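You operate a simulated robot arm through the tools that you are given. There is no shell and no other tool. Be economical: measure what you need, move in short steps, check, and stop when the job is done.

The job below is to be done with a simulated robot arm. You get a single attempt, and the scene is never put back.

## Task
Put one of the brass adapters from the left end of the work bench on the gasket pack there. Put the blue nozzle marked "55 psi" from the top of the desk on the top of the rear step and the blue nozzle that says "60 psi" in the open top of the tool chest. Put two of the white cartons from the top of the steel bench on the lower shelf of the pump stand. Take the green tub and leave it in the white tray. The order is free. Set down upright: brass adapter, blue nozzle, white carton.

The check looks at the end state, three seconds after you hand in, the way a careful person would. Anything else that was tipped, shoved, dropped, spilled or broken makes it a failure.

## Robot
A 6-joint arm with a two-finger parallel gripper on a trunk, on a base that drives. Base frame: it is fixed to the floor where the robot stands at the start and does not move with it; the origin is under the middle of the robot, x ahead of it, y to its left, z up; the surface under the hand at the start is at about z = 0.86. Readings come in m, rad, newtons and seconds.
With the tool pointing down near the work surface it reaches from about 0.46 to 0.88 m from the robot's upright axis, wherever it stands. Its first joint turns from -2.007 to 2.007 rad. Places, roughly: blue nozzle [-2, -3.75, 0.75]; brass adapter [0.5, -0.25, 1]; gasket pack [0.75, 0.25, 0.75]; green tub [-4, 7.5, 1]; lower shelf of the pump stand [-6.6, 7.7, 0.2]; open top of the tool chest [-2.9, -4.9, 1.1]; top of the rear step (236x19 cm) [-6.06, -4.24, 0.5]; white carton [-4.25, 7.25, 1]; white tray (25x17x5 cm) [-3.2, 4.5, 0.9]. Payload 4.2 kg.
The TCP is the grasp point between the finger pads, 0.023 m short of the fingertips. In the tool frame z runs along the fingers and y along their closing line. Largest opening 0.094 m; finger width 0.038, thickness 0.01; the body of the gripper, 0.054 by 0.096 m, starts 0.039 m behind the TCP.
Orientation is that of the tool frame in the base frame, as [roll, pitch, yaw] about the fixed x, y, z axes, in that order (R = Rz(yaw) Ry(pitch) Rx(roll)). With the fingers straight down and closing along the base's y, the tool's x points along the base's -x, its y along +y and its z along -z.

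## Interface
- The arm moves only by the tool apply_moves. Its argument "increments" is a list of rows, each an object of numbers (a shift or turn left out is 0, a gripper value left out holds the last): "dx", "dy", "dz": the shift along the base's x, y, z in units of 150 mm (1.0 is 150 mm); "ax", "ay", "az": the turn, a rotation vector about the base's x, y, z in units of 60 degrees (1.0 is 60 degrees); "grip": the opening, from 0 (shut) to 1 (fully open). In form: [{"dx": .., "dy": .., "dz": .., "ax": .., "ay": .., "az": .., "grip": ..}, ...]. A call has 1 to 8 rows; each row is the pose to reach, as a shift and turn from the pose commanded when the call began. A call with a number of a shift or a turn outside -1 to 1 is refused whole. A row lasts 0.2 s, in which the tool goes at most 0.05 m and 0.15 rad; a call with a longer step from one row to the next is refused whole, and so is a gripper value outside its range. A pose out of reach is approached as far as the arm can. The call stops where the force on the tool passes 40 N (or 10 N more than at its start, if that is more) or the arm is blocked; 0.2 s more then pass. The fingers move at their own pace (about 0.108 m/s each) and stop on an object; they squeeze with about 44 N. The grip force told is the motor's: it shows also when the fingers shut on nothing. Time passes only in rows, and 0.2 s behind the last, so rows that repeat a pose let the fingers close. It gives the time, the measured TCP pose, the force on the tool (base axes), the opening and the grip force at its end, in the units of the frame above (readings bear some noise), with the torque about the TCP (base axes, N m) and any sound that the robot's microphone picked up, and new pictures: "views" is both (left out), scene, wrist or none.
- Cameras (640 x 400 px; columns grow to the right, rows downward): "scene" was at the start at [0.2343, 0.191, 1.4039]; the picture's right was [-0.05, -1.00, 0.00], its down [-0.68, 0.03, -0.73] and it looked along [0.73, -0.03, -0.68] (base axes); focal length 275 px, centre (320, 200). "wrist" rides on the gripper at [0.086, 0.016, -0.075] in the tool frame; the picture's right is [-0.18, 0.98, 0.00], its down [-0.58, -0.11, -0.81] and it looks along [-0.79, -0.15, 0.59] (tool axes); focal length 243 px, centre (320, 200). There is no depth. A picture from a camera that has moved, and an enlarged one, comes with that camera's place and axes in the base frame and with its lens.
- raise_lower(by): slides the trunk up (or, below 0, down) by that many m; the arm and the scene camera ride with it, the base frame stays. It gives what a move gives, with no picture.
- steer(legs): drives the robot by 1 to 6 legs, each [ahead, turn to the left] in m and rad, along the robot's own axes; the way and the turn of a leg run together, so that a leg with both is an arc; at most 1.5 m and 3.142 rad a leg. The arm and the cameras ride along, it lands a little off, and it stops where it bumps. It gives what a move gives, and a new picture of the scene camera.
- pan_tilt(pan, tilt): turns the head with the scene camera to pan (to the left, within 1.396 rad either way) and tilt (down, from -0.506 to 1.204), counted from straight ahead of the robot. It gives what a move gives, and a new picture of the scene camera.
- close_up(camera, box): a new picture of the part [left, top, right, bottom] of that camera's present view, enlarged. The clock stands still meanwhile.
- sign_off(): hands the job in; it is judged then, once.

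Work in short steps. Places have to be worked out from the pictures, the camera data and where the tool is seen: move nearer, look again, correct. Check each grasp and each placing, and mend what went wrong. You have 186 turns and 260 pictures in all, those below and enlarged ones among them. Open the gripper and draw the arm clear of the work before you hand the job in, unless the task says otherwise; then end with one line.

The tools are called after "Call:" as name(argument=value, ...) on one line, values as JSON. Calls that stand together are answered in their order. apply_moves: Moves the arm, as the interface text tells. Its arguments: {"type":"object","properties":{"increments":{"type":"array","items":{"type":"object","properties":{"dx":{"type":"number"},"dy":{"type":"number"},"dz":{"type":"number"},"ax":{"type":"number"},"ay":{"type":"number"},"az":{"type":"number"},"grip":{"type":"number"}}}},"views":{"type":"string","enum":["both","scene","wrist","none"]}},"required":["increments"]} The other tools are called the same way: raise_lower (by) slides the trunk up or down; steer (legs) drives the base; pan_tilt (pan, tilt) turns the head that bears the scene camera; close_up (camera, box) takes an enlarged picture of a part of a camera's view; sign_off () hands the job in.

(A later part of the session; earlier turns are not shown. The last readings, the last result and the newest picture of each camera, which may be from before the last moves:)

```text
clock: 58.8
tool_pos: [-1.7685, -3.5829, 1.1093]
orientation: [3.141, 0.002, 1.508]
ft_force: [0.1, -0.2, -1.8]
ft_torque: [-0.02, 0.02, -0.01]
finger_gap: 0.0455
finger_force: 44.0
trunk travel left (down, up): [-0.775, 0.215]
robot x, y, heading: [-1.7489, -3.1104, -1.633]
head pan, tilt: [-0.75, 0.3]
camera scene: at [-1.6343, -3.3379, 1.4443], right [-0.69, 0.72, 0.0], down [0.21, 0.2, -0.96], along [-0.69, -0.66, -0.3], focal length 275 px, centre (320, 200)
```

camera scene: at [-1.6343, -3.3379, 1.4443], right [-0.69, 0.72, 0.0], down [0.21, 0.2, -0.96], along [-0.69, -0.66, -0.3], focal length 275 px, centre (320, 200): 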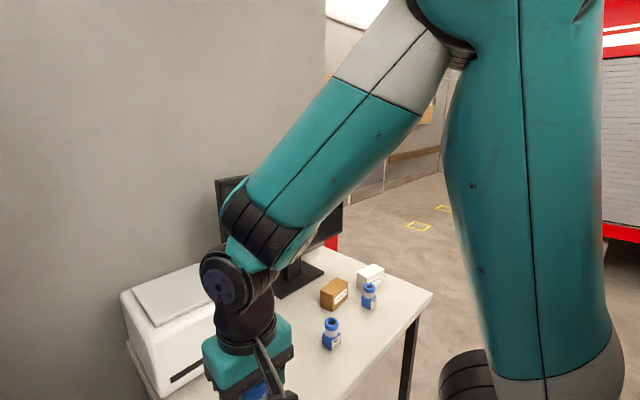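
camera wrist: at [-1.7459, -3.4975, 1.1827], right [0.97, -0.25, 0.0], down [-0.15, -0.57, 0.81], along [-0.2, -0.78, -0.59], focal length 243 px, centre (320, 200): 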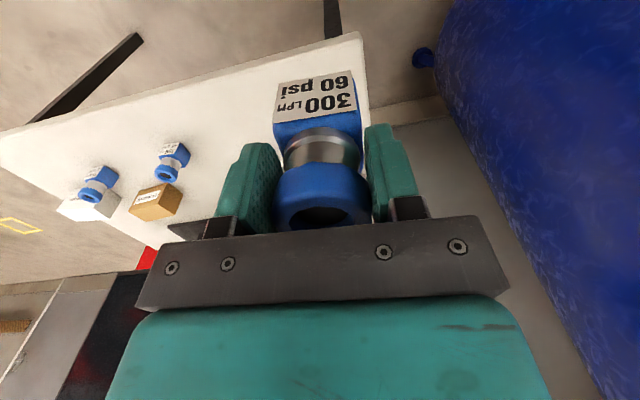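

Chest is beyond the desk. I'll raise the hand a little and turn right toward -x to view the passage.

Call:
apply_moves(increments=[{"dz": 0.3}, {"dz": 0.6}, {"dz": 0.8, "dy": 0.1}, {"dz": 0.8, "dy": 0.1}], views="none")

Call:
steer(legs=[[-0.05, 0], [0, -1.25]])

Call:
pan_tilt(pan=0.15, tilt=0.35)

```text
clock: 59.8
tool_pos: [-1.7691, -3.567, 1.2275]
orientation: [-3.141, 0.001, 1.509]
ft_force: [-0.1, -0.2, -2.7]
ft_torque: [0.04, 0.03, 0.01]
finger_gap: 0.0454
finger_force: 44.1
trunk travel left (down, up): [-0.775, 0.215]
robot x, y, heading: [-1.7482, -3.1124, -1.633]
head pan, tilt: [-0.75, 0.3]
```

```text
clock: 63.8
tool_pos: [-2.187, -3.1921, 1.2286]
orientation: [-3.141, 0.002, 0.266]
ft_force: [0.2, 0.0, -2.0]
ft_torque: [0.01, -0.03, 0.03]
finger_gap: 0.0455
finger_force: 44.0
trunk travel left (down, up): [-0.775, 0.215]
robot x, y, heading: [-1.7494, -3.0624, -2.872]
head pan, tilt: [-0.75, 0.3]
camera scene: at [-1.9268, -3.2447, 1.4444], right [0.47, 0.89, 0.0], down [0.26, -0.14, -0.96], along [-0.85, 0.44, -0.3], focal length 275 px, centre (320, 200)
```

scene: 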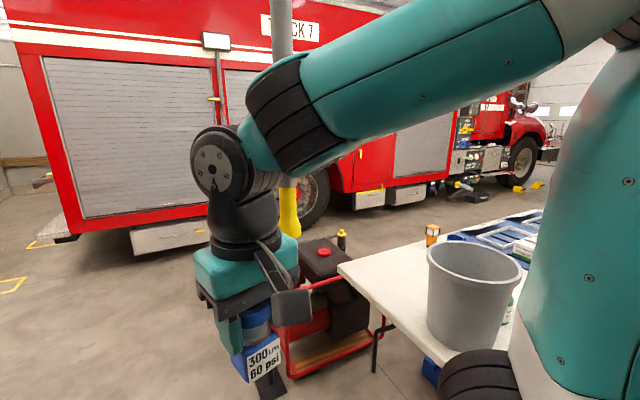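

```text
clock: 65.0
tool_pos: [-2.1861, -3.1909, 1.2272]
orientation: [3.14, 0.001, 0.266]
ft_force: [-0.3, -0.1, -2.2]
ft_torque: [0.02, -0.05, 0.02]
finger_gap: 0.0454
finger_force: 44.3
trunk travel left (down, up): [-0.775, 0.215]
robot x, y, heading: [-1.7469, -3.0579, -2.876]
head pan, tilt: [0.15, 0.351]
camera scene: at [-1.9293, -3.3258, 1.4397], right [-0.4, 0.91, 0.0], down [0.31, 0.14, -0.94], along [-0.86, -0.38, -0.34], focal length 275 px, centre (320, 200)
```

scene: 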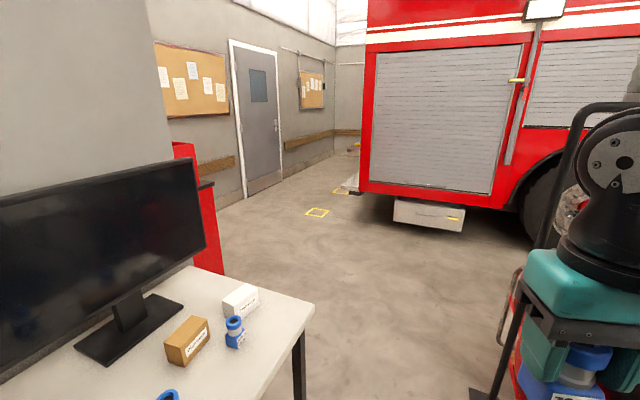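

The passage between desk corner (-2.65,-3.68) and the cart's pole (-3.15,-2.93) is ~0.9 m. I'll look down to gauge the base's own width.

Call:
pan_tilt(pan=0, tilt=1.2)

```text
clock: 66.1
tool_pos: [-2.1882, -3.1915, 1.2273]
orientation: [-3.141, -0.001, 0.266]
ft_force: [-0.6, -0.4, -2.7]
ft_torque: [0.02, -0.03, 0.0]
finger_gap: 0.0455
finger_force: 44.0
trunk travel left (down, up): [-0.775, 0.215]
robot x, y, heading: [-1.7496, -3.0625, -2.878]
head pan, tilt: [0.0, 1.201]
camera scene: at [-1.8981, -3.3029, 1.3723], right [-0.26, 0.96, 0.0], down [0.9, 0.25, -0.36], along [-0.35, -0.1, -0.93], focal length 275 px, centre (320, 200)
```

scene: 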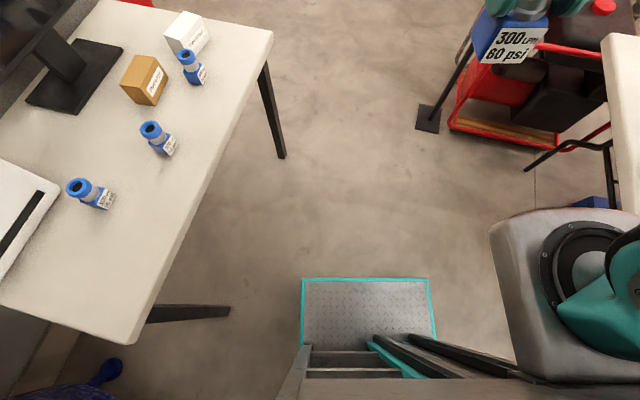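

Base half-width looks about 0.26 m, but an arm pedestal shows at the right. I'll look to the right-down to see how far it sticks out.

Call:
pan_tilt(pan=-0.8, tilt=1.1)

```text
clock: 67.3
tool_pos: [-2.1878, -3.1921, 1.2284]
orientation: [-3.141, 0.0, 0.264]
ft_force: [0.2, 0.3, -2.2]
ft_torque: [-0.02, -0.03, 0.01]
finger_gap: 0.0453
finger_force: 43.5
trunk travel left (down, up): [-0.775, 0.215]
robot x, y, heading: [-1.7477, -3.0608, -2.878]
head pan, tilt: [-0.799, 1.1]
camera scene: at [-1.8985, -3.2562, 1.3783], right [0.51, 0.86, 0.0], down [0.77, -0.45, -0.45], along [-0.39, 0.23, -0.89], focal length 275 px, centre (320, 200)
```

scene: 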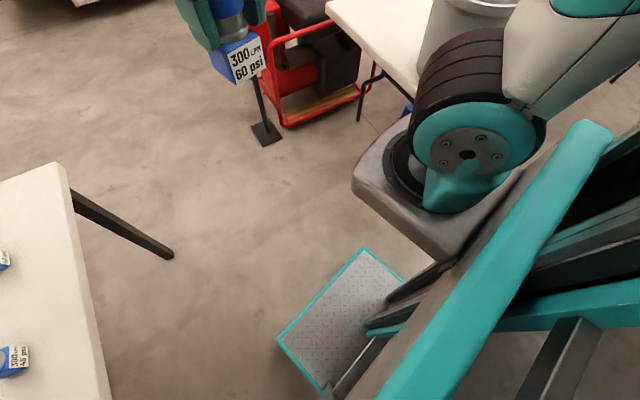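

The pedestal seems centred on the trunk, so ~0.26 m half-width holds. Drive through the gap toward its midpoint (-2.81,-3.38).

Call:
steer(legs=[[0, 0.03], [0.75, 0]])

Call:
pan_tilt(pan=0, tilt=1.1)

```text
clock: 71.6
tool_pos: [-2.8722, -3.421, 1.2283]
orientation: [-3.141, 0.0, 0.303]
ft_force: [0.0, 0.5, -2.9]
ft_torque: [0.02, 0.01, -0.01]
finger_gap: 0.0454
finger_force: 43.4
trunk travel left (down, up): [-0.775, 0.215]
robot x, y, heading: [-2.4378, -3.2706, -2.839]
head pan, tilt: [-0.799, 1.1]
camera scene: at [-2.5812, -3.475, 1.3783], right [0.48, 0.88, 0.0], down [0.78, -0.42, -0.45], along [-0.4, 0.22, -0.89], focal length 275 px, centre (320, 200)
```

scene: 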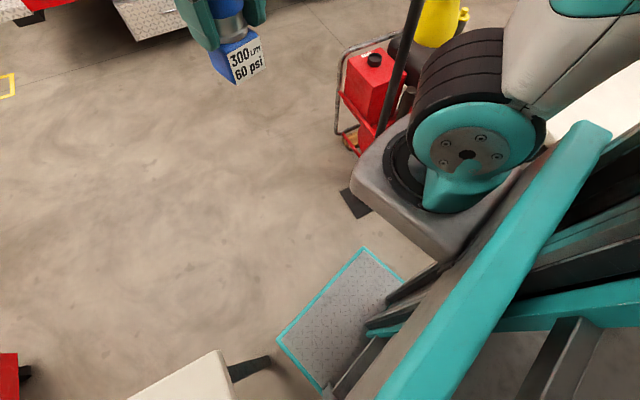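

```text
clock: 72.7
tool_pos: [-2.8719, -3.4204, 1.2279]
orientation: [-3.141, -0.002, 0.302]
ft_force: [-0.4, 0.6, -2.3]
ft_torque: [-0.03, 0.01, 0.0]
finger_gap: 0.0453
finger_force: 44.2
trunk travel left (down, up): [-0.775, 0.215]
robot x, y, heading: [-2.4389, -3.2731, -2.842]
head pan, tilt: [0.0, 1.1]
camera scene: at [-2.5859, -3.5239, 1.3783], right [-0.3, 0.95, 0.0], down [0.85, 0.27, -0.45], along [-0.43, -0.14, -0.89], focal length 275 px, centre (320, 200)
```

scene: 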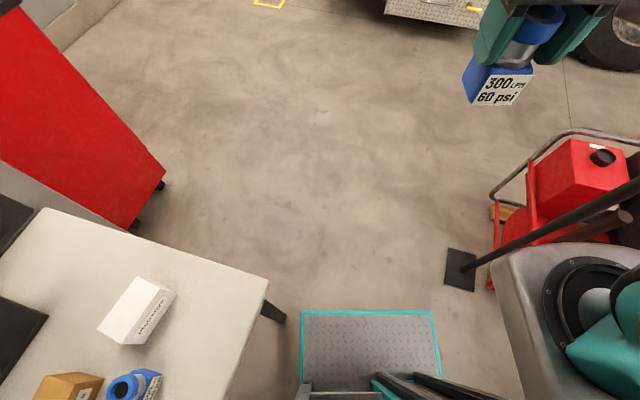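

Clearances are symmetric (~0.4 m each side). Continue straight 0.85 m, then turn left toward the chest, whose near corner I judge at (-3.07,-4.62).

Call:
steer(legs=[[0.85, 0], [0, 1.4]])

Call:
pan_tilt(pan=0, tilt=0.5)

```text
clock: 80.6
tool_pos: [-3.1763, -3.9811, 1.2274]
orientation: [-3.14, 0.002, 1.691]
ft_force: [0.7, 0.4, -2.2]
ft_torque: [0.02, -0.01, -0.03]
finger_gap: 0.0455
finger_force: 44.4
trunk travel left (down, up): [-0.775, 0.215]
robot x, y, heading: [-3.2402, -3.5272, -1.456]
head pan, tilt: [0.0, 1.1]
camera scene: at [-3.0232, -3.7189, 1.3783], right [-0.99, -0.12, 0.0], down [-0.11, 0.88, -0.45], along [0.05, -0.45, -0.89], focal length 275 px, centre (320, 200)
```

scene: 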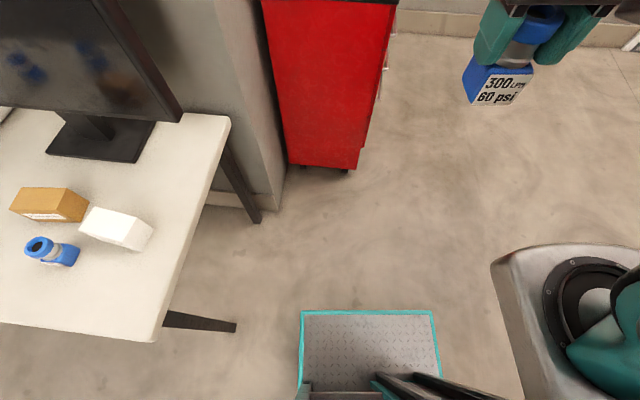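

```text
clock: 81.6
tool_pos: [-3.1758, -3.9818, 1.2281]
orientation: [3.14, 0.0, 1.69]
ft_force: [0.0, 0.5, -2.5]
ft_torque: [0.03, -0.01, 0.01]
finger_gap: 0.0454
finger_force: 44.2
trunk travel left (down, up): [-0.775, 0.215]
robot x, y, heading: [-3.2412, -3.5309, -1.454]
head pan, tilt: [0.0, 0.499]
camera scene: at [-3.0199, -3.7465, 1.4259], right [-0.99, -0.12, 0.0], down [-0.06, 0.48, -0.88], along [0.11, -0.87, -0.48], focal length 275 px, centre (320, 200)
```

scene: 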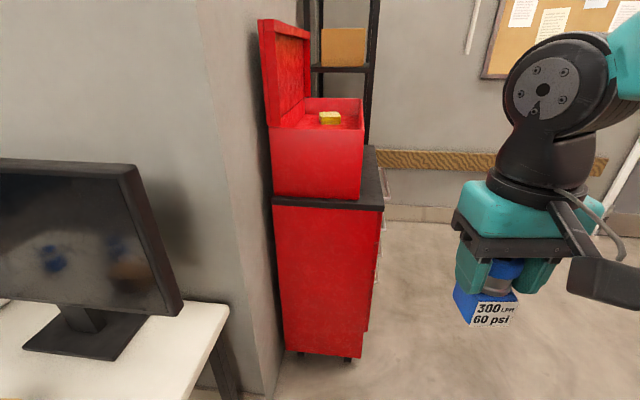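

The red box atop the cabinet is the open chest, lid hinged on the wall side. I'll raise the trunk to look in over it and drive nearer.

Call:
raise_lower(by=0.2)

Call:
steer(legs=[[0, -0.25], [0.68, 0], [0, 0.6]])

Call:
pan_tilt(pan=0.1, tilt=0.85)

```text
clock: 83.8
tool_pos: [-3.1759, -3.9815, 1.4271]
orientation: [-3.14, -0.001, 1.692]
ft_force: [-0.1, -0.7, -3.0]
ft_torque: [0.01, 0.0, -0.01]
finger_gap: 0.0456
finger_force: 44.0
trunk travel left (down, up): [-0.975, 0.015]
robot x, y, heading: [-3.2377, -3.5251, -1.451]
head pan, tilt: [0.0, 0.499]
```

```text
clock: 88.4
tool_pos: [-3.3862, -4.6504, 1.427]
orientation: [-3.14, -0.003, 1.433]
ft_force: [-0.7, -0.4, -1.5]
ft_torque: [0.0, 0.0, 0.0]
finger_gap: 0.0453
finger_force: 43.9
trunk travel left (down, up): [-0.975, 0.015]
robot x, y, heading: [-3.3302, -4.1983, -1.711]
head pan, tilt: [0.0, 0.499]
stopped in leg 2: the robot was blocked; the commanded pose is now the measured one
camera scene: at [-3.1744, -4.4631, 1.626], right [-0.99, 0.14, 0.0], down [0.07, 0.47, -0.88], along [-0.12, -0.87, -0.48], focal length 275 px, centre (320, 200)
```

scene: 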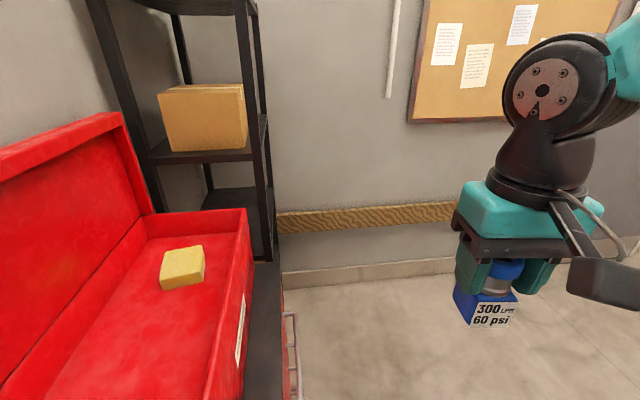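

```text
clock: 89.2
tool_pos: [-3.3855, -4.6502, 1.4275]
orientation: [-3.141, -0.002, 1.432]
ft_force: [0.1, 0.5, -2.5]
ft_torque: [0.01, 0.02, 0.0]
finger_gap: 0.0454
finger_force: 44.2
trunk travel left (down, up): [-0.975, 0.015]
robot x, y, heading: [-3.334, -4.1947, -1.709]
head pan, tilt: [0.099, 0.85]
camera scene: at [-3.1649, -4.4513, 1.5961], right [-1.0, 0.04, 0.0], down [0.03, 0.75, -0.66], along [-0.03, -0.66, -0.75], focal length 275 px, centre (320, 200)
```

scene: 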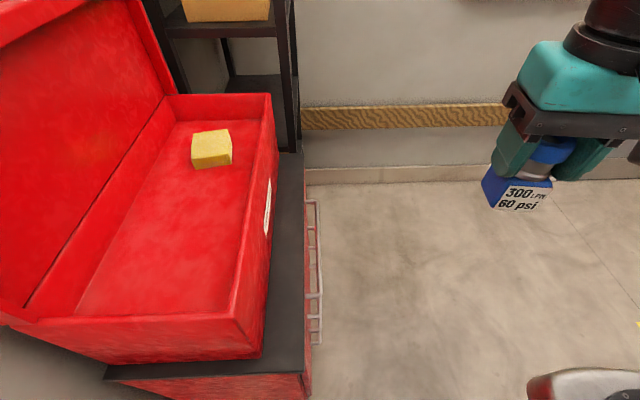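

The base touched the cabinet corner (~(-3.13,-4.56)) – I'll back off 8 cm. The chest box spans x -3.05…-2.68, y -4.60…-5.38, rim z≈1.12, floor ≈1.03; contents undisturbed. I'll use the arm's own swing rather than turning the base.

Call:
steer(legs=[[-0.08, 0]])

```text
clock: 90.3
tool_pos: [-3.3743, -4.5697, 1.4274]
orientation: [-3.141, -0.002, 1.431]
ft_force: [-0.4, -0.1, -2.9]
ft_torque: [0.0, 0.0, -0.02]
finger_gap: 0.0454
finger_force: 43.9
trunk travel left (down, up): [-0.975, 0.015]
robot x, y, heading: [-3.3238, -4.1119, -1.716]
head pan, tilt: [0.099, 0.85]
camera scene: at [-3.1539, -4.3709, 1.5959], right [-1.0, 0.04, 0.0], down [0.03, 0.75, -0.66], along [-0.03, -0.66, -0.75], focal length 275 px, centre (320, 200)
```

scene: 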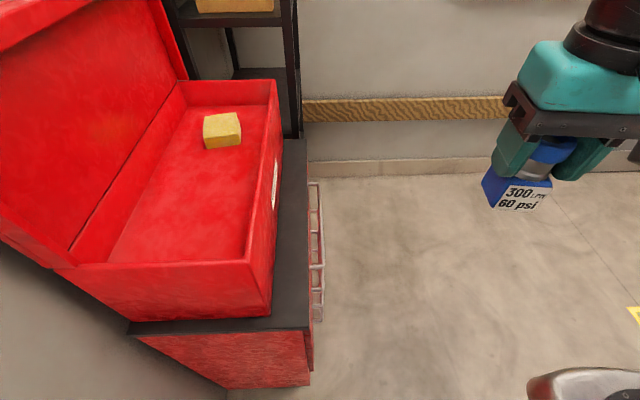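

Swinging the hand toward the chest at height z≈1.43.

Call:
apply_moves(increments=[{"dx": 0.25, "dy": -0.2}, {"dx": 0.5, "dy": -0.4}, {"dx": 0.75, "dy": -0.6}, {"dx": 1, "dy": -0.8}, {"dx": 1, "dy": -0.8}], views="none")

Call:
apply_moves(increments=[{"dx": 0.25, "dy": -0.15}, {"dx": 0.5, "dy": -0.3}, {"dx": 0.75, "dy": -0.45}, {"dx": 1, "dy": -0.6}, {"dx": 1, "dy": -0.8}, {"dx": 1, "dy": -0.8}], views="scene")

```text
clock: 91.5
tool_pos: [-3.2229, -4.6895, 1.4278]
orientation: [-3.141, -0.003, 1.432]
ft_force: [-0.1, 0.1, -3.5]
ft_torque: [-0.01, 0.0, 0.0]
finger_gap: 0.0452
finger_force: 44.4
trunk travel left (down, up): [-0.975, 0.015]
robot x, y, heading: [-3.3221, -4.1145, -1.713]
head pan, tilt: [0.099, 0.85]
```

```text
clock: 92.9
tool_pos: [-3.0737, -4.8098, 1.4275]
orientation: [-3.141, -0.002, 1.432]
ft_force: [0.3, 0.1, -3.0]
ft_torque: [0.04, 0.02, 0.03]
finger_gap: 0.0454
finger_force: 43.9
trunk travel left (down, up): [-0.975, 0.015]
robot x, y, heading: [-3.3189, -4.1169, -1.714]
head pan, tilt: [0.099, 0.85]
camera scene: at [-3.1536, -4.3709, 1.5959], right [-1.0, 0.04, 0.0], down [0.03, 0.75, -0.66], along [-0.03, -0.66, -0.75], focal length 275 px, centre (320, 200)
```

scene: 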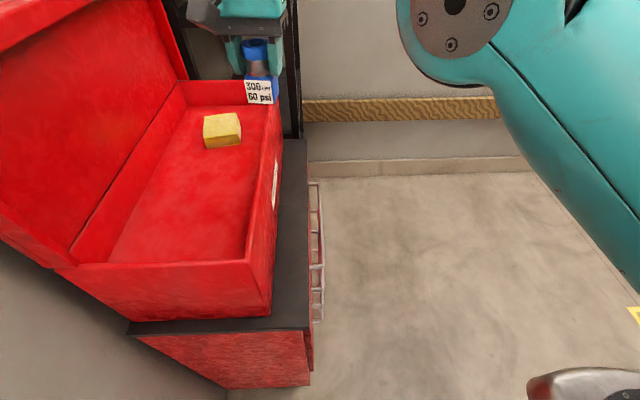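

Now over toward (-2.92,-4.82) with partial descent.

Call:
apply_moves(increments=[{"dx": 0.3}, {"dx": 0.6}, {"dx": 0.9}, {"dx": 1.0, "dz": -0.25}, {"dx": 1.0, "dz": -0.55}, {"dx": 1.0, "dz": -0.85}, {"dx": 1.0, "dz": -1}, {"dx": 1.0, "dz": -1}])

```text
clock: 94.7
tool_pos: [-2.9709, -4.7759, 1.2874]
orientation: [3.14, 0.0, 1.431]
ft_force: [-0.1, 0.0, -2.4]
ft_torque: [0.01, -0.03, -0.04]
finger_gap: 0.0452
finger_force: 44.0
out of reach, approached as far as the arm can: row 1, 2, 3, 4, 5, 6, 7, 8
trunk travel left (down, up): [-0.975, 0.015]
robot x, y, heading: [-3.3221, -4.1156, -1.713]
head pan, tilt: [0.099, 0.85]
camera scene: at [-3.1538, -4.3702, 1.596], right [-1.0, 0.04, 0.0], down [0.03, 0.75, -0.66], along [-0.03, -0.66, -0.75], focal length 275 px, centre (320, 200)
camera wrist: at [-2.9431, -4.6928, 1.3608], right [0.95, -0.32, 0.0], down [-0.19, -0.56, 0.81], along [-0.26, -0.76, -0.59], focal length 243 px, centre (320, 200)
```

scene: 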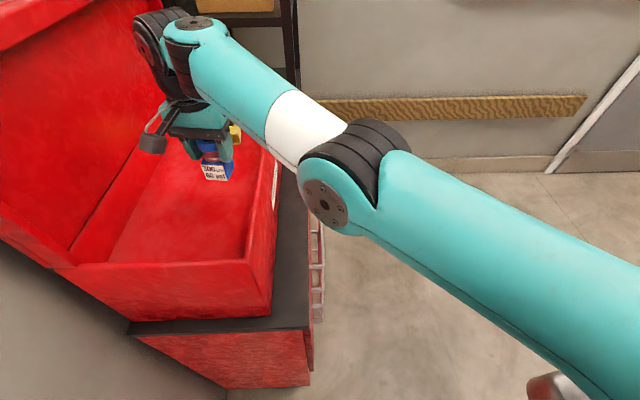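
wrist: 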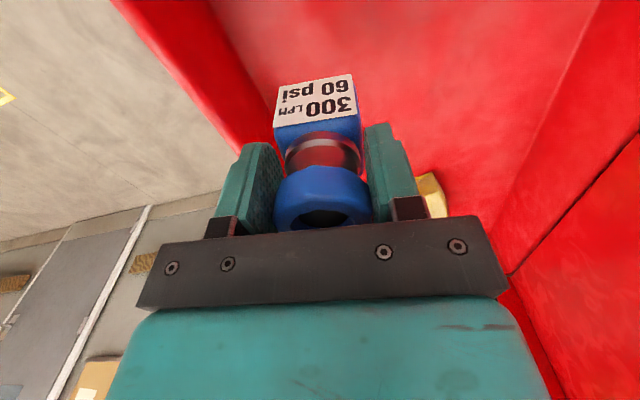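

The reach is limited at this height. The nozzle is already over the box; lowering a bit should give reach to shift further in.

Call:
apply_moves(increments=[{"dz": -0.2}, {"dz": -0.4}, {"dz": -0.5, "dx": 0.1}, {"dz": -0.5, "dx": 0.1}])

```text
clock: 95.7
tool_pos: [-2.961, -4.7732, 1.2109]
orientation: [3.141, -0.001, 1.432]
ft_force: [0.2, 0.6, -1.6]
ft_torque: [0.01, -0.01, -0.04]
finger_gap: 0.0453
finger_force: 43.5
out of reach, approached as far as the arm can: row 3, 4
trunk travel left (down, up): [-0.975, 0.015]
robot x, y, heading: [-3.3218, -4.1204, -1.712]
head pan, tilt: [0.099, 0.85]
camera scene: at [-3.1535, -4.3707, 1.5959], right [-1.0, 0.04, 0.0], down [0.03, 0.75, -0.66], along [-0.03, -0.66, -0.75], focal length 275 px, centre (320, 200)
camera wrist: at [-2.9327, -4.6903, 1.285], right [0.95, -0.32, 0.0], down [-0.19, -0.56, 0.81], along [-0.26, -0.76, -0.59], focal length 243 px, centre (320, 200)
```

scene: 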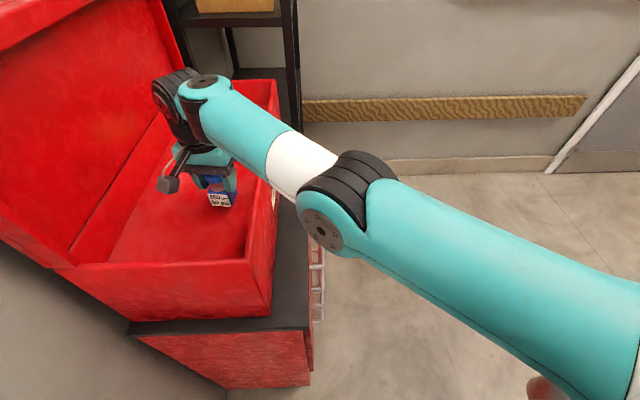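
wrist: 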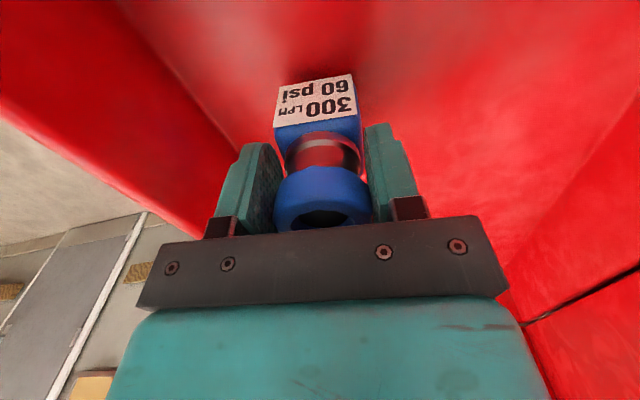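

The arm is near full stretch. I'll lift slightly and turn the base a little left (0.13 rad), which swings the hand further over the box.

Call:
apply_moves(increments=[{"dz": 0.25}, {"dz": 0.3}], views="none")

Call:
steer(legs=[[0, 0.12]])

```text
clock: 96.3
tool_pos: [-2.9633, -4.7711, 1.2581]
orientation: [-3.14, -0.001, 1.432]
ft_force: [-1.0, 0.1, -2.0]
ft_torque: [0.03, -0.02, -0.02]
finger_gap: 0.0454
finger_force: 43.9
out of reach, approached as far as the arm can: row 2
trunk travel left (down, up): [-0.975, 0.015]
robot x, y, heading: [-3.3197, -4.1155, -1.709]
head pan, tilt: [0.099, 0.85]
```

```text
clock: 97.3
tool_pos: [-2.8881, -4.7236, 1.2571]
orientation: [-3.141, -0.001, 1.551]
ft_force: [-0.9, 0.3, -1.9]
ft_torque: [0.02, 0.0, -0.03]
finger_gap: 0.0456
finger_force: 43.3
trunk travel left (down, up): [-0.975, 0.015]
robot x, y, heading: [-3.321, -4.1142, -1.593]
head pan, tilt: [0.099, 0.85]
camera scene: at [-3.1246, -4.3487, 1.596], right [-1.0, -0.08, 0.0], down [-0.06, 0.75, -0.66], along [0.05, -0.66, -0.75], focal length 275 px, centre (320, 200)
```

scene: 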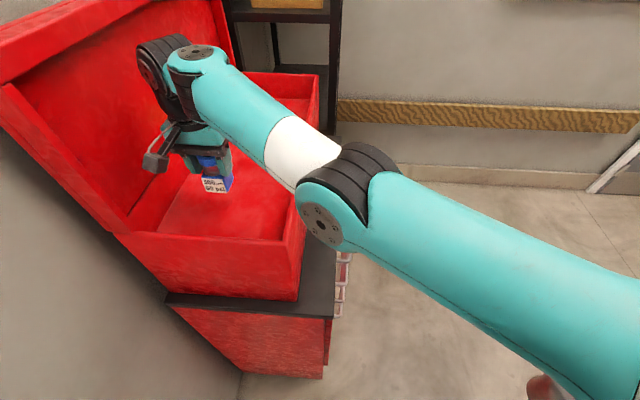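

Now at (-2.888,-4.724). I'll shift 4 cm farther from the north wall while descending above the rim.

Call:
apply_moves(increments=[{"dz": -0.15, "dx": -0.1, "dy": -0.15}, {"dz": -0.35, "dx": -0.2, "dy": -0.3}, {"dz": -0.45, "dx": -0.2, "dy": -0.35}, {"dz": -0.45, "dx": -0.2, "dy": -0.35}])

```text
clock: 98.3
tool_pos: [-2.9195, -4.7722, 1.1955]
orientation: [3.135, 0.008, 1.551]
ft_force: [6.7, 2.8, 37.5]
ft_torque: [-0.09, -0.13, 0.08]
finger_gap: 0.0456
finger_force: 43.9
out of reach, approached as far as the arm can: row 3, 4
trunk travel left (down, up): [-0.975, 0.015]
robot x, y, heading: [-3.3168, -4.1122, -1.587]
head pan, tilt: [0.099, 0.85]
camera scene: at [-3.1249, -4.3466, 1.5968], right [-1.0, -0.08, 0.0], down [-0.06, 0.75, -0.66], along [0.05, -0.66, -0.75], focal length 275 px, centre (320, 200)
camera wrist: at [-2.9027, -4.6857, 1.2693], right [0.98, -0.2, 0.01], down [-0.13, -0.57, 0.81], along [-0.16, -0.79, -0.59], focal length 243 px, centre (320, 200)
```

scene: 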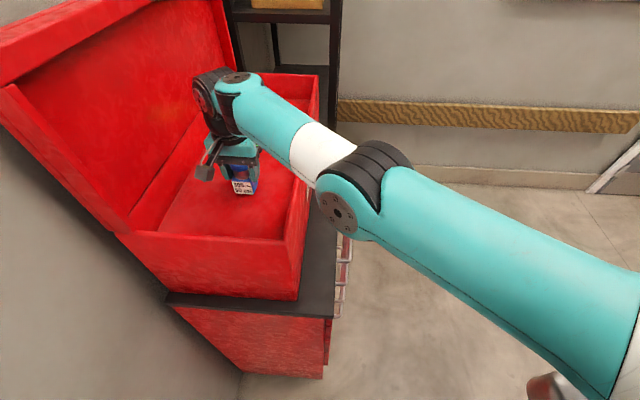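
wrist: 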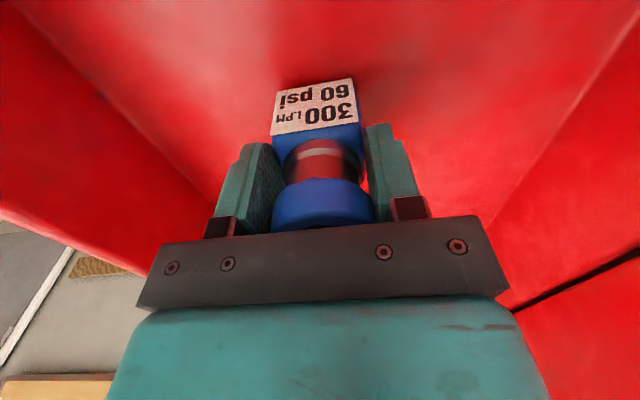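

Vertical force of 37 N at z=1.195 suggests the nozzle already touches the chest floor. I'll enlarge to verify.

Call:
close_up(camera="scene", box=[150, 60, 350, 260])

Call:
close_up(camera="wrist", box=[220, 40, 420, 240])

```text
2.00 times, centred on (250, 160) of scene
camera zoom: at [-3.1249, -4.3466, 1.5968], right [-1.0, -0.08, 0.0], down [-0.06, 0.75, -0.66], along [0.05, -0.66, -0.75], focal length 550 px, centre (460, 280)
```

zoom: 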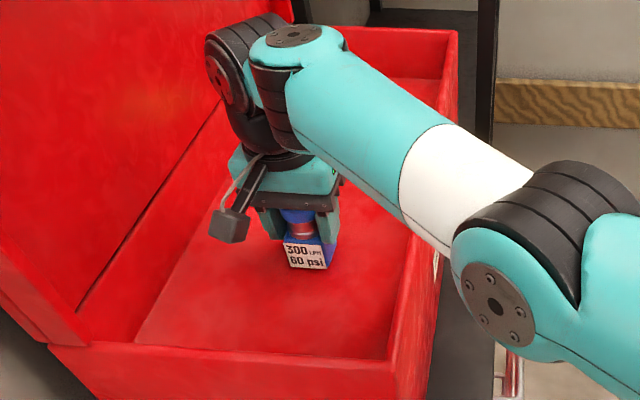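

```text
2.00 times, centred on (320, 140) of wrist
camera zoom: at [-2.9027, -4.6857, 1.2693], right [0.98, -0.2, 0.01], down [-0.13, -0.57, 0.81], along [-0.16, -0.79, -0.59], focal length 485 px, centre (320, 320)
```

zoom: 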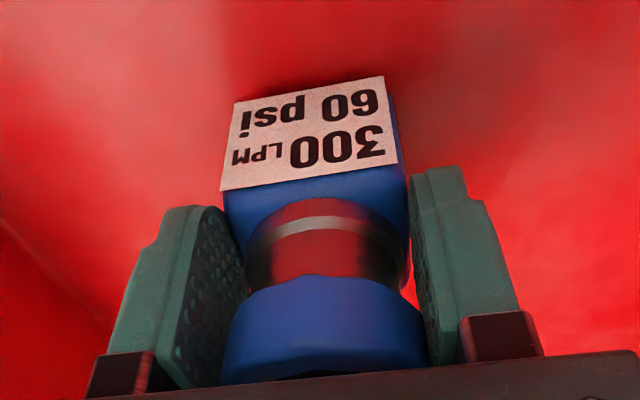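

Shadow meets the base and the force acts on the tool, so it's on the floor (z≈1.138). I'll relax a few mm, then check force.

Call:
apply_moves(increments=[{"dz": 0.035}, {"dz": 0.035}], views="wrist")

```text
clock: 98.9
tool_pos: [-2.9213, -4.7726, 1.196]
orientation: [3.141, 0.001, 1.55]
ft_force: [7.3, -2.6, 18.5]
ft_torque: [-0.75, -0.54, 0.21]
finger_gap: 0.0454
finger_force: 44.3
trunk travel left (down, up): [-0.975, 0.015]
robot x, y, heading: [-3.3221, -4.1134, -1.592]
head pan, tilt: [0.099, 0.85]
camera wrist: at [-2.9037, -4.6862, 1.2697], right [0.98, -0.2, 0.0], down [-0.12, -0.58, 0.81], along [-0.16, -0.79, -0.59], focal length 243 px, centre (320, 200)
```

wrist: 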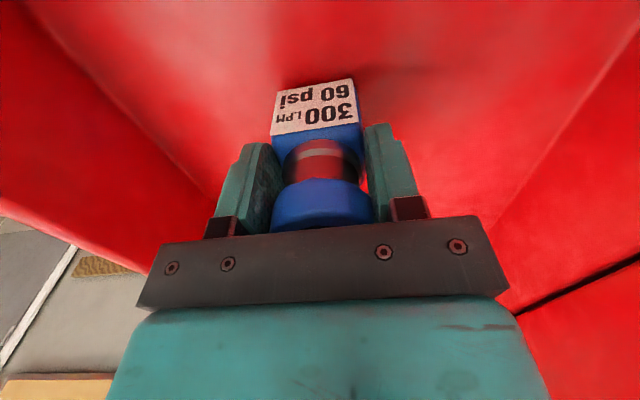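

Still pressing 18 N; raise 1.5 mm more, open moderately, then rise straight up.

Call:
apply_moves(increments=[{"dz": 0.01}, {"dz": 0.01, "grip": 0.75}, {"dz": 0.01, "grip": 0.75}, {"dz": 0.01, "grip": 0.75}, {"dz": 0.2, "grip": 0.75}, {"dz": 0.45, "grip": 0.75}, {"dz": 0.7, "grip": 0.75}])

```text
clock: 100.5
tool_pos: [-2.9305, -4.7567, 1.2985]
orientation: [3.14, 0.0, 1.553]
ft_force: [-1.0, -0.4, -0.5]
ft_torque: [-0.04, -0.01, -0.02]
finger_gap: 0.0705
finger_force: 0.1
out of reach, approached as far as the arm can: row 7
trunk travel left (down, up): [-0.975, 0.015]
robot x, y, heading: [-3.3221, -4.1155, -1.591]
head pan, tilt: [0.099, 0.85]
camera scene: at [-3.125, -4.3477, 1.5962], right [-1.0, -0.08, 0.0], down [-0.06, 0.75, -0.66], along [0.05, -0.66, -0.75], focal length 275 px, centre (320, 200)
camera wrist: at [-2.9117, -4.6707, 1.3725], right [0.98, -0.2, 0.0], down [-0.12, -0.58, 0.81], along [-0.16, -0.79, -0.59], focal length 243 px, centre (320, 200)
```

scene: 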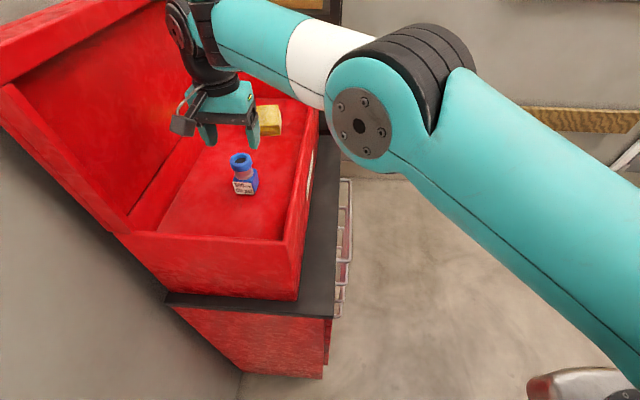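
wrist: 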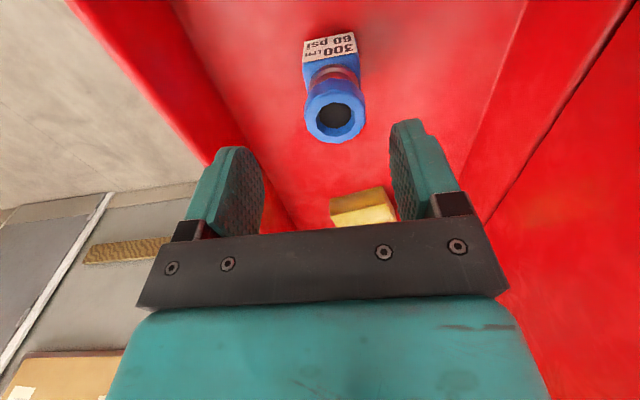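

60 psi stands upright in the chest. Now retreat: up while drawing inwards, then west over the rim.

Call:
apply_moves(increments=[{"dz": 0.2, "dx": -0.1, "dy": 0.05}, {"dz": 0.45, "dx": -0.2, "dy": 0.1}, {"dz": 0.65, "dx": -0.4, "dy": 0.15}, {"dz": 0.75, "dx": -0.7, "dy": 0.2}, {"dz": 0.8, "dx": -1, "dy": 0.2}, {"dz": 0.8, "dx": -1, "dy": 0.2}], views="none")

Call:
apply_moves(increments=[{"dx": -0.25}, {"dx": -0.5}, {"dx": -0.75}, {"dx": -1, "dy": 0.15}, {"dx": -1, "dy": 0.4}, {"dx": -1, "dy": 0.6}, {"dx": -1, "dy": 0.6, "grip": 1}], views="scene")

```text
clock: 101.9
tool_pos: [-3.0789, -4.7273, 1.4174]
orientation: [-3.141, -0.001, 1.551]
ft_force: [-0.6, -0.5, 0.2]
ft_torque: [0.0, -0.01, 0.01]
finger_gap: 0.0709
finger_force: 0.1
trunk travel left (down, up): [-0.975, 0.015]
robot x, y, heading: [-3.3194, -4.115, -1.588]
head pan, tilt: [0.099, 0.85]
```

```text
clock: 103.5
tool_pos: [-3.2288, -4.6393, 1.4175]
orientation: [3.141, 0.0, 1.55]
ft_force: [0.3, 0.6, 0.2]
ft_torque: [-0.02, -0.03, 0.01]
finger_gap: 0.094
finger_force: 0.1
trunk travel left (down, up): [-0.975, 0.015]
robot x, y, heading: [-3.3184, -4.1141, -1.594]
head pan, tilt: [0.099, 0.85]
camera scene: at [-3.1246, -4.3483, 1.5961], right [-1.0, -0.08, 0.0], down [-0.06, 0.75, -0.66], along [0.05, -0.66, -0.75], focal length 275 px, centre (320, 200)
```

scene: 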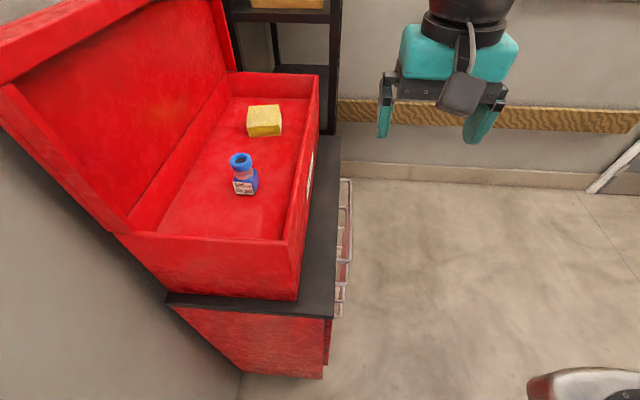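

Next the 55 psi nozzle. I'll retrace: back out 0.58 m, turn right to align with the gap, and look.

Call:
steer(legs=[[-0.58, 0], [0, -1.25]])

Call:
raise_lower(by=-0.2)

```text
clock: 109.9
tool_pos: [-3.7813, -3.7827, 1.4179]
orientation: [-3.141, 0.0, 0.296]
ft_force: [0.9, 0.8, 0.7]
ft_torque: [0.01, 0.0, 0.01]
finger_gap: 0.0939
finger_force: 0.1
trunk travel left (down, up): [-0.975, 0.015]
robot x, y, heading: [-3.3097, -3.5309, -2.849]
head pan, tilt: [0.099, 0.85]
camera scene: at [-3.4733, -3.7914, 1.596], right [-0.39, 0.92, 0.0], down [0.69, 0.29, -0.66], along [-0.61, -0.25, -0.75], focal length 275 px, centre (320, 200)
```

scene: 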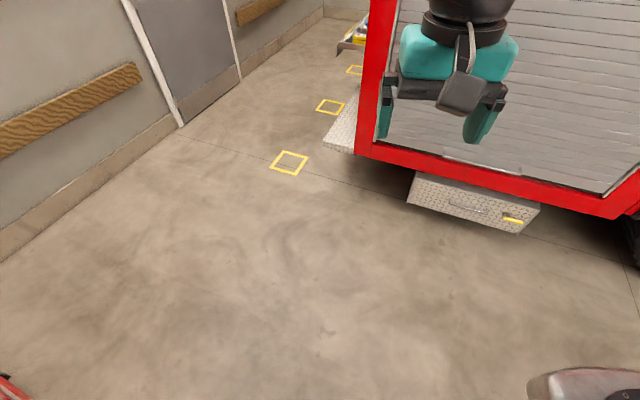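

```text
clock: 112.1
tool_pos: [-3.7818, -3.7817, 1.2175]
orientation: [3.14, 0.0, 0.296]
ft_force: [-0.3, 0.0, 0.3]
ft_torque: [-0.02, -0.01, -0.02]
finger_gap: 0.0941
finger_force: 0.1
trunk travel left (down, up): [-0.775, 0.215]
robot x, y, heading: [-3.3123, -3.531, -2.839]
head pan, tilt: [0.099, 0.85]
```

Now reverse 0.95 m through the gap along the same line.

Call:
steer(legs=[[-0.95, 0]])

Call:
pan_tilt(pan=0, tilt=1.1)

```text
clock: 117.1
tool_pos: [-2.8638, -3.5009, 1.218]
orientation: [3.142, 0.0, 0.279]
ft_force: [0.8, 0.0, 0.0]
ft_torque: [-0.01, 0.01, -0.02]
finger_gap: 0.0941
finger_force: 0.0
trunk travel left (down, up): [-0.775, 0.215]
robot x, y, heading: [-2.3869, -3.2562, -2.86]
head pan, tilt: [0.099, 0.85]
camera scene: at [-2.5546, -3.5145, 1.396], right [-0.37, 0.93, 0.0], down [0.7, 0.28, -0.66], along [-0.61, -0.25, -0.75], focal length 275 px, centre (320, 200)
```

scene: 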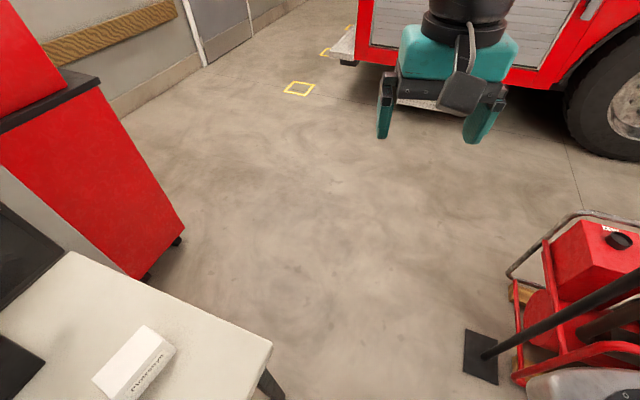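

```text
clock: 117.9
tool_pos: [-2.8631, -3.5001, 1.2186]
orientation: [-3.14, -0.001, 0.281]
ft_force: [-0.4, -0.4, -0.4]
ft_torque: [-0.01, 0.01, 0.01]
finger_gap: 0.0941
finger_force: 0.1
trunk travel left (down, up): [-0.775, 0.215]
robot x, y, heading: [-2.3896, -3.2515, -2.86]
head pan, tilt: [0.0, 1.1]
camera scene: at [-2.5427, -3.503, 1.3783], right [-0.28, 0.96, 0.0], down [0.86, 0.25, -0.45], along [-0.44, -0.13, -0.89], focal length 275 px, centre (320, 200)
```

scene: 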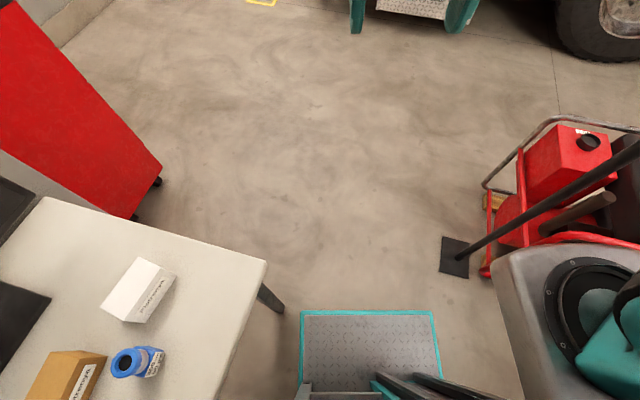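

Clear so far. Reverse another 0.2 m and turn left to face the desk.

Call:
steer(legs=[[-0.22, 0], [0, 1.28]])

Call:
pan_tilt(pan=0, tilt=0.85)

```text
clock: 122.7
tool_pos: [-2.081, -3.7185, 1.2182]
orientation: [3.142, 0.001, 1.565]
ft_force: [0.9, -0.1, -0.5]
ft_torque: [0.01, -0.01, -0.01]
finger_gap: 0.0939
finger_force: 0.0
trunk travel left (down, up): [-0.775, 0.215]
robot x, y, heading: [-2.1843, -3.1972, -1.577]
head pan, tilt: [0.0, 1.1]
camera scene: at [-1.9886, -3.4117, 1.3783], right [-1.0, 0.01, 0.0], down [0.0, 0.89, -0.45], along [0.0, -0.45, -0.89], focal length 275 px, centre (320, 200)
```

scene: 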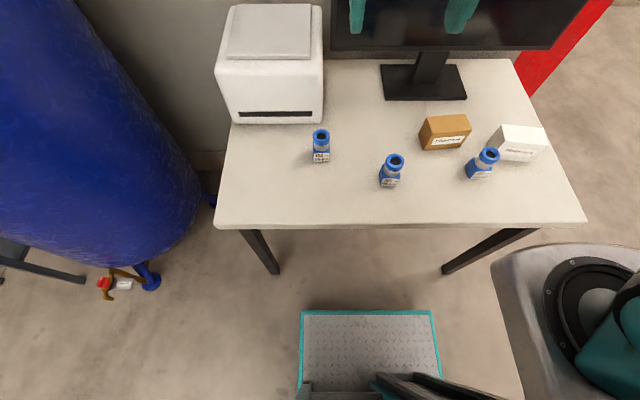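

```text
clock: 123.5
tool_pos: [-2.0807, -3.7189, 1.2176]
orientation: [-3.141, 0.0, 1.566]
ft_force: [-0.7, 0.1, -0.3]
ft_torque: [0.02, 0.0, -0.05]
finger_gap: 0.094
finger_force: 0.1
trunk travel left (down, up): [-0.775, 0.215]
robot x, y, heading: [-2.1825, -3.1951, -1.572]
head pan, tilt: [0.0, 0.85]
camera scene: at [-1.9888, -3.4267, 1.396], right [-1.0, 0.01, 0.0], down [0.0, 0.75, -0.66], along [0.0, -0.66, -0.75], focal length 275 px, centre (320, 200)
```

scene: 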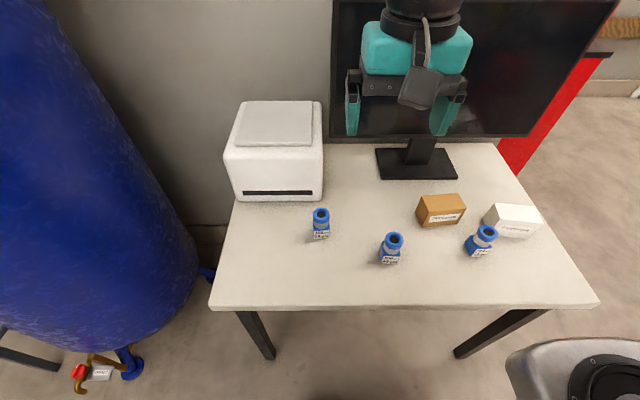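

55 psi confirmed at about (-1.992,-3.883). Moving above it.

Call:
apply_moves(increments=[{"dx": 0.12, "dy": -0.2, "dz": -0.2}, {"dx": 0.24, "dy": -0.4, "dz": -0.4}, {"dx": 0.36, "dy": -0.6, "dz": -0.6}, {"dx": 0.48, "dy": -0.8, "dz": -0.8}, {"dx": 0.585, "dy": -1, "dz": -1}, {"dx": 0.585, "dy": -1, "dz": -1}], views="none")

Call:
apply_moves(increments=[{"dy": -0.09, "dz": -0.3}, {"dy": -0.09, "dz": -0.6}, {"dy": -0.09, "dz": -0.9}, {"dy": -0.09, "dz": -1}, {"dy": -0.09, "dz": -1}])

```text
clock: 124.9
tool_pos: [-1.9927, -3.8693, 1.0677]
orientation: [-3.141, 0.0, 1.568]
ft_force: [-0.3, 0.0, 0.3]
ft_torque: [-0.02, 0.01, 0.01]
finger_gap: 0.0937
finger_force: 0.0
trunk travel left (down, up): [-0.775, 0.215]
robot x, y, heading: [-2.1837, -3.1977, -1.576]
head pan, tilt: [0.0, 0.85]
```

```text
clock: 126.1
tool_pos: [-1.9949, -3.8819, 0.919]
orientation: [-3.142, 0.0, 1.566]
ft_force: [-0.2, 0.2, 0.4]
ft_torque: [-0.04, 0.02, 0.01]
finger_gap: 0.094
finger_force: 0.1
trunk travel left (down, up): [-0.775, 0.215]
robot x, y, heading: [-2.1833, -3.1971, -1.576]
head pan, tilt: [0.0, 0.85]
camera scene: at [-1.9888, -3.4267, 1.396], right [-1.0, 0.01, 0.0], down [0.0, 0.75, -0.66], along [0.0, -0.66, -0.75], focal length 275 px, centre (320, 200)
camera wrist: at [-1.9785, -3.7955, 0.9928], right [0.98, -0.19, 0.0], down [-0.11, -0.58, 0.81], along [-0.15, -0.79, -0.59], focal length 243 px, centre (320, 200)
```

scene: 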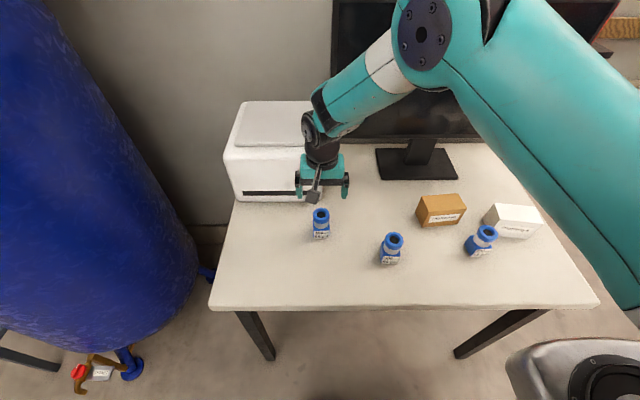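
wrist: 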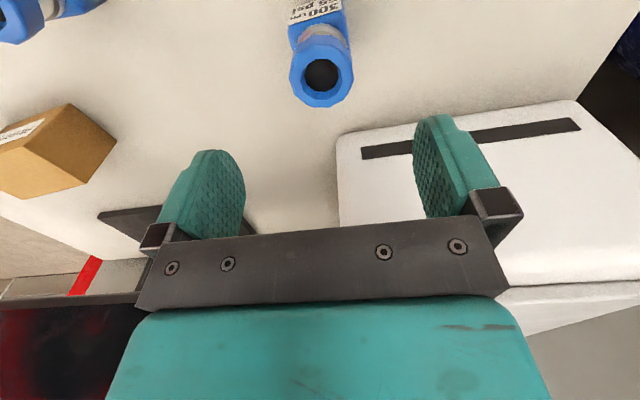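

Aligned. Descend to the collar and close.

Call:
apply_moves(increments=[{"dx": 0.01, "dy": 0.01, "dz": -0.3}, {"dx": 0.01, "dy": 0.01, "dz": -0.6}, {"dx": 0.01, "dy": 0.01, "dz": -0.75}, {"dx": 0.01, "dy": 0.01, "dz": -0.75}, {"dx": 0.01, "dy": 0.01, "dz": -0.75, "grip": 0}, {"dx": 0.01, "dy": 0.01, "dz": -0.75, "grip": 0}, {"dx": 0.01, "dy": 0.01, "dz": -0.75, "grip": 0}], views="wrist")

```text
clock: 127.7
tool_pos: [-1.9936, -3.8803, 0.8066]
orientation: [3.141, 0.0, 1.567]
ft_force: [-0.6, -0.9, -0.4]
ft_torque: [-0.06, -0.03, -0.04]
finger_gap: 0.0455
finger_force: 43.4
trunk travel left (down, up): [-0.775, 0.215]
robot x, y, heading: [-2.184, -3.1918, -1.573]
head pan, tilt: [0.0, 0.85]
camera wrist: at [-1.977, -3.7942, 0.881], right [0.98, -0.19, 0.0], down [-0.11, -0.58, 0.81], along [-0.15, -0.79, -0.59], focal length 243 px, centre (320, 200)
```

wrist: 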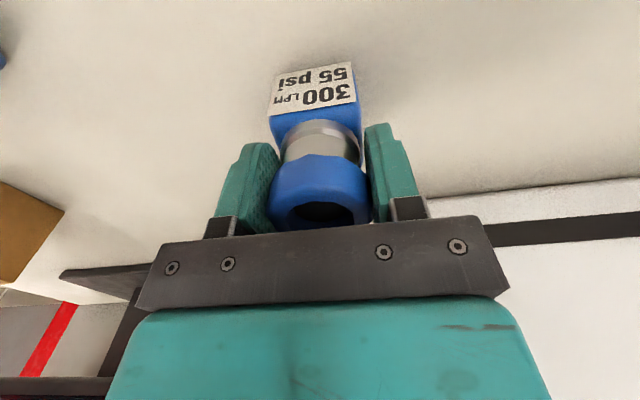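

Held. Lift and retract to the carry pose.

Call:
apply_moves(increments=[{"dz": 0.3}, {"dz": 0.6}, {"dz": 0.9}, {"dz": 1, "dy": 0.2}, {"dz": 1, "dy": 0.45, "dx": -0.1}, {"dz": 1, "dy": 0.7, "dx": -0.25}, {"dz": 1, "dy": 0.9, "dx": -0.4}], views="none")

Call:
apply_moves(increments=[{"dz": 0.3}, {"dz": 0.6}, {"dz": 0.9}, {"dz": 1, "dx": -0.2, "dy": 0.2}, {"dz": 1, "dx": -0.4, "dy": 0.3}, {"dz": 1, "dx": -0.4, "dy": 0.3}], views="scene")

```text
clock: 129.3
tool_pos: [-2.053, -3.7433, 0.9568]
orientation: [-3.141, -0.001, 1.565]
ft_force: [0.4, -1.1, -2.3]
ft_torque: [0.04, -0.01, 0.0]
finger_gap: 0.0452
finger_force: 44.2
trunk travel left (down, up): [-0.775, 0.215]
robot x, y, heading: [-2.1823, -3.1976, -1.573]
head pan, tilt: [0.0, 0.85]
```

```text
clock: 130.7
tool_pos: [-2.1134, -3.7018, 1.1035]
orientation: [3.141, 0.0, 1.564]
ft_force: [-0.7, -0.3, -2.0]
ft_torque: [0.01, -0.03, -0.01]
finger_gap: 0.0455
finger_force: 44.2
trunk travel left (down, up): [-0.775, 0.215]
robot x, y, heading: [-2.1848, -3.1963, -1.572]
head pan, tilt: [0.0, 0.85]
camera scene: at [-1.9887, -3.4268, 1.396], right [-1.0, 0.01, 0.0], down [0.0, 0.75, -0.66], along [0.0, -0.66, -0.75], focal length 275 px, centre (320, 200)
```

scene: 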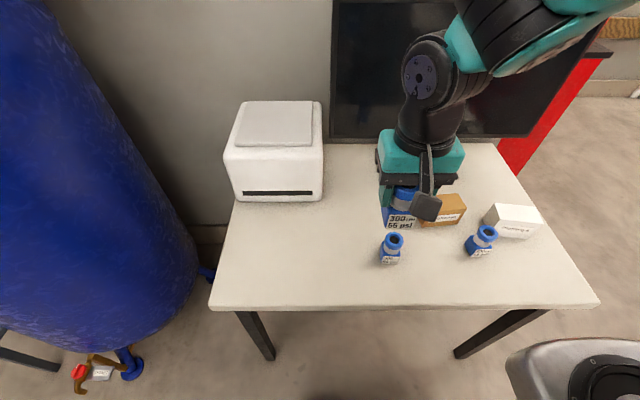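

Turn right and drive out through the gap along the same line.

Call:
steer(legs=[[0, -1.27], [0.6, 0]])

Call:
pan_tilt(pan=0, tilt=1.0)

```text
clock: 137.3
tool_pos: [-3.2334, -3.5555, 1.103]
orientation: [3.14, 0.0, 0.263]
ft_force: [0.3, 0.1, -2.8]
ft_torque: [-0.04, -0.03, 0.0]
finger_gap: 0.0454
finger_force: 44.1
trunk travel left (down, up): [-0.775, 0.215]
robot x, y, heading: [-2.7628, -3.3559, -2.875]
head pan, tilt: [0.0, 0.85]
camera scene: at [-2.9343, -3.6033, 1.396], right [-0.26, 0.97, 0.0], down [0.73, 0.2, -0.66], along [-0.64, -0.17, -0.75], focal length 275 px, centre (320, 200)
```

scene: 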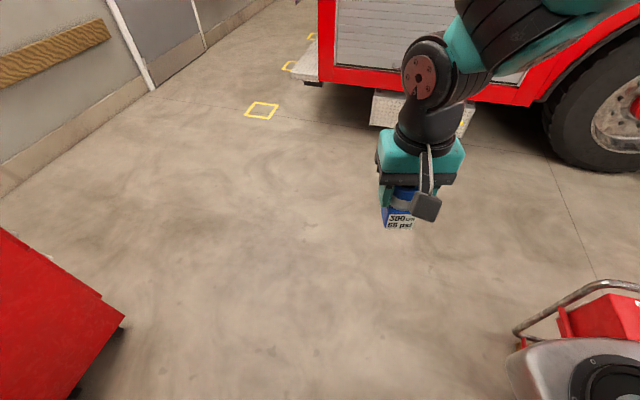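

```text
clock: 138.0
tool_pos: [-3.2331, -3.5557, 1.1029]
orientation: [3.141, 0.002, 0.262]
ft_force: [-0.4, -0.4, -2.4]
ft_torque: [0.0, -0.02, -0.03]
finger_gap: 0.0455
finger_force: 43.9
trunk travel left (down, up): [-0.775, 0.215]
robot x, y, heading: [-2.7614, -3.357, -2.875]
head pan, tilt: [0.0, 1.0]
camera scene: at [-2.9261, -3.601, 1.3849], right [-0.26, 0.97, 0.0], down [0.81, 0.22, -0.54], along [-0.52, -0.14, -0.84], focal length 275 px, centre (320, 200)
```

scene: 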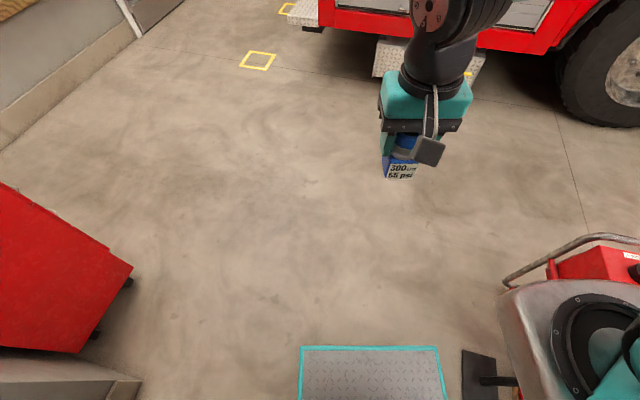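

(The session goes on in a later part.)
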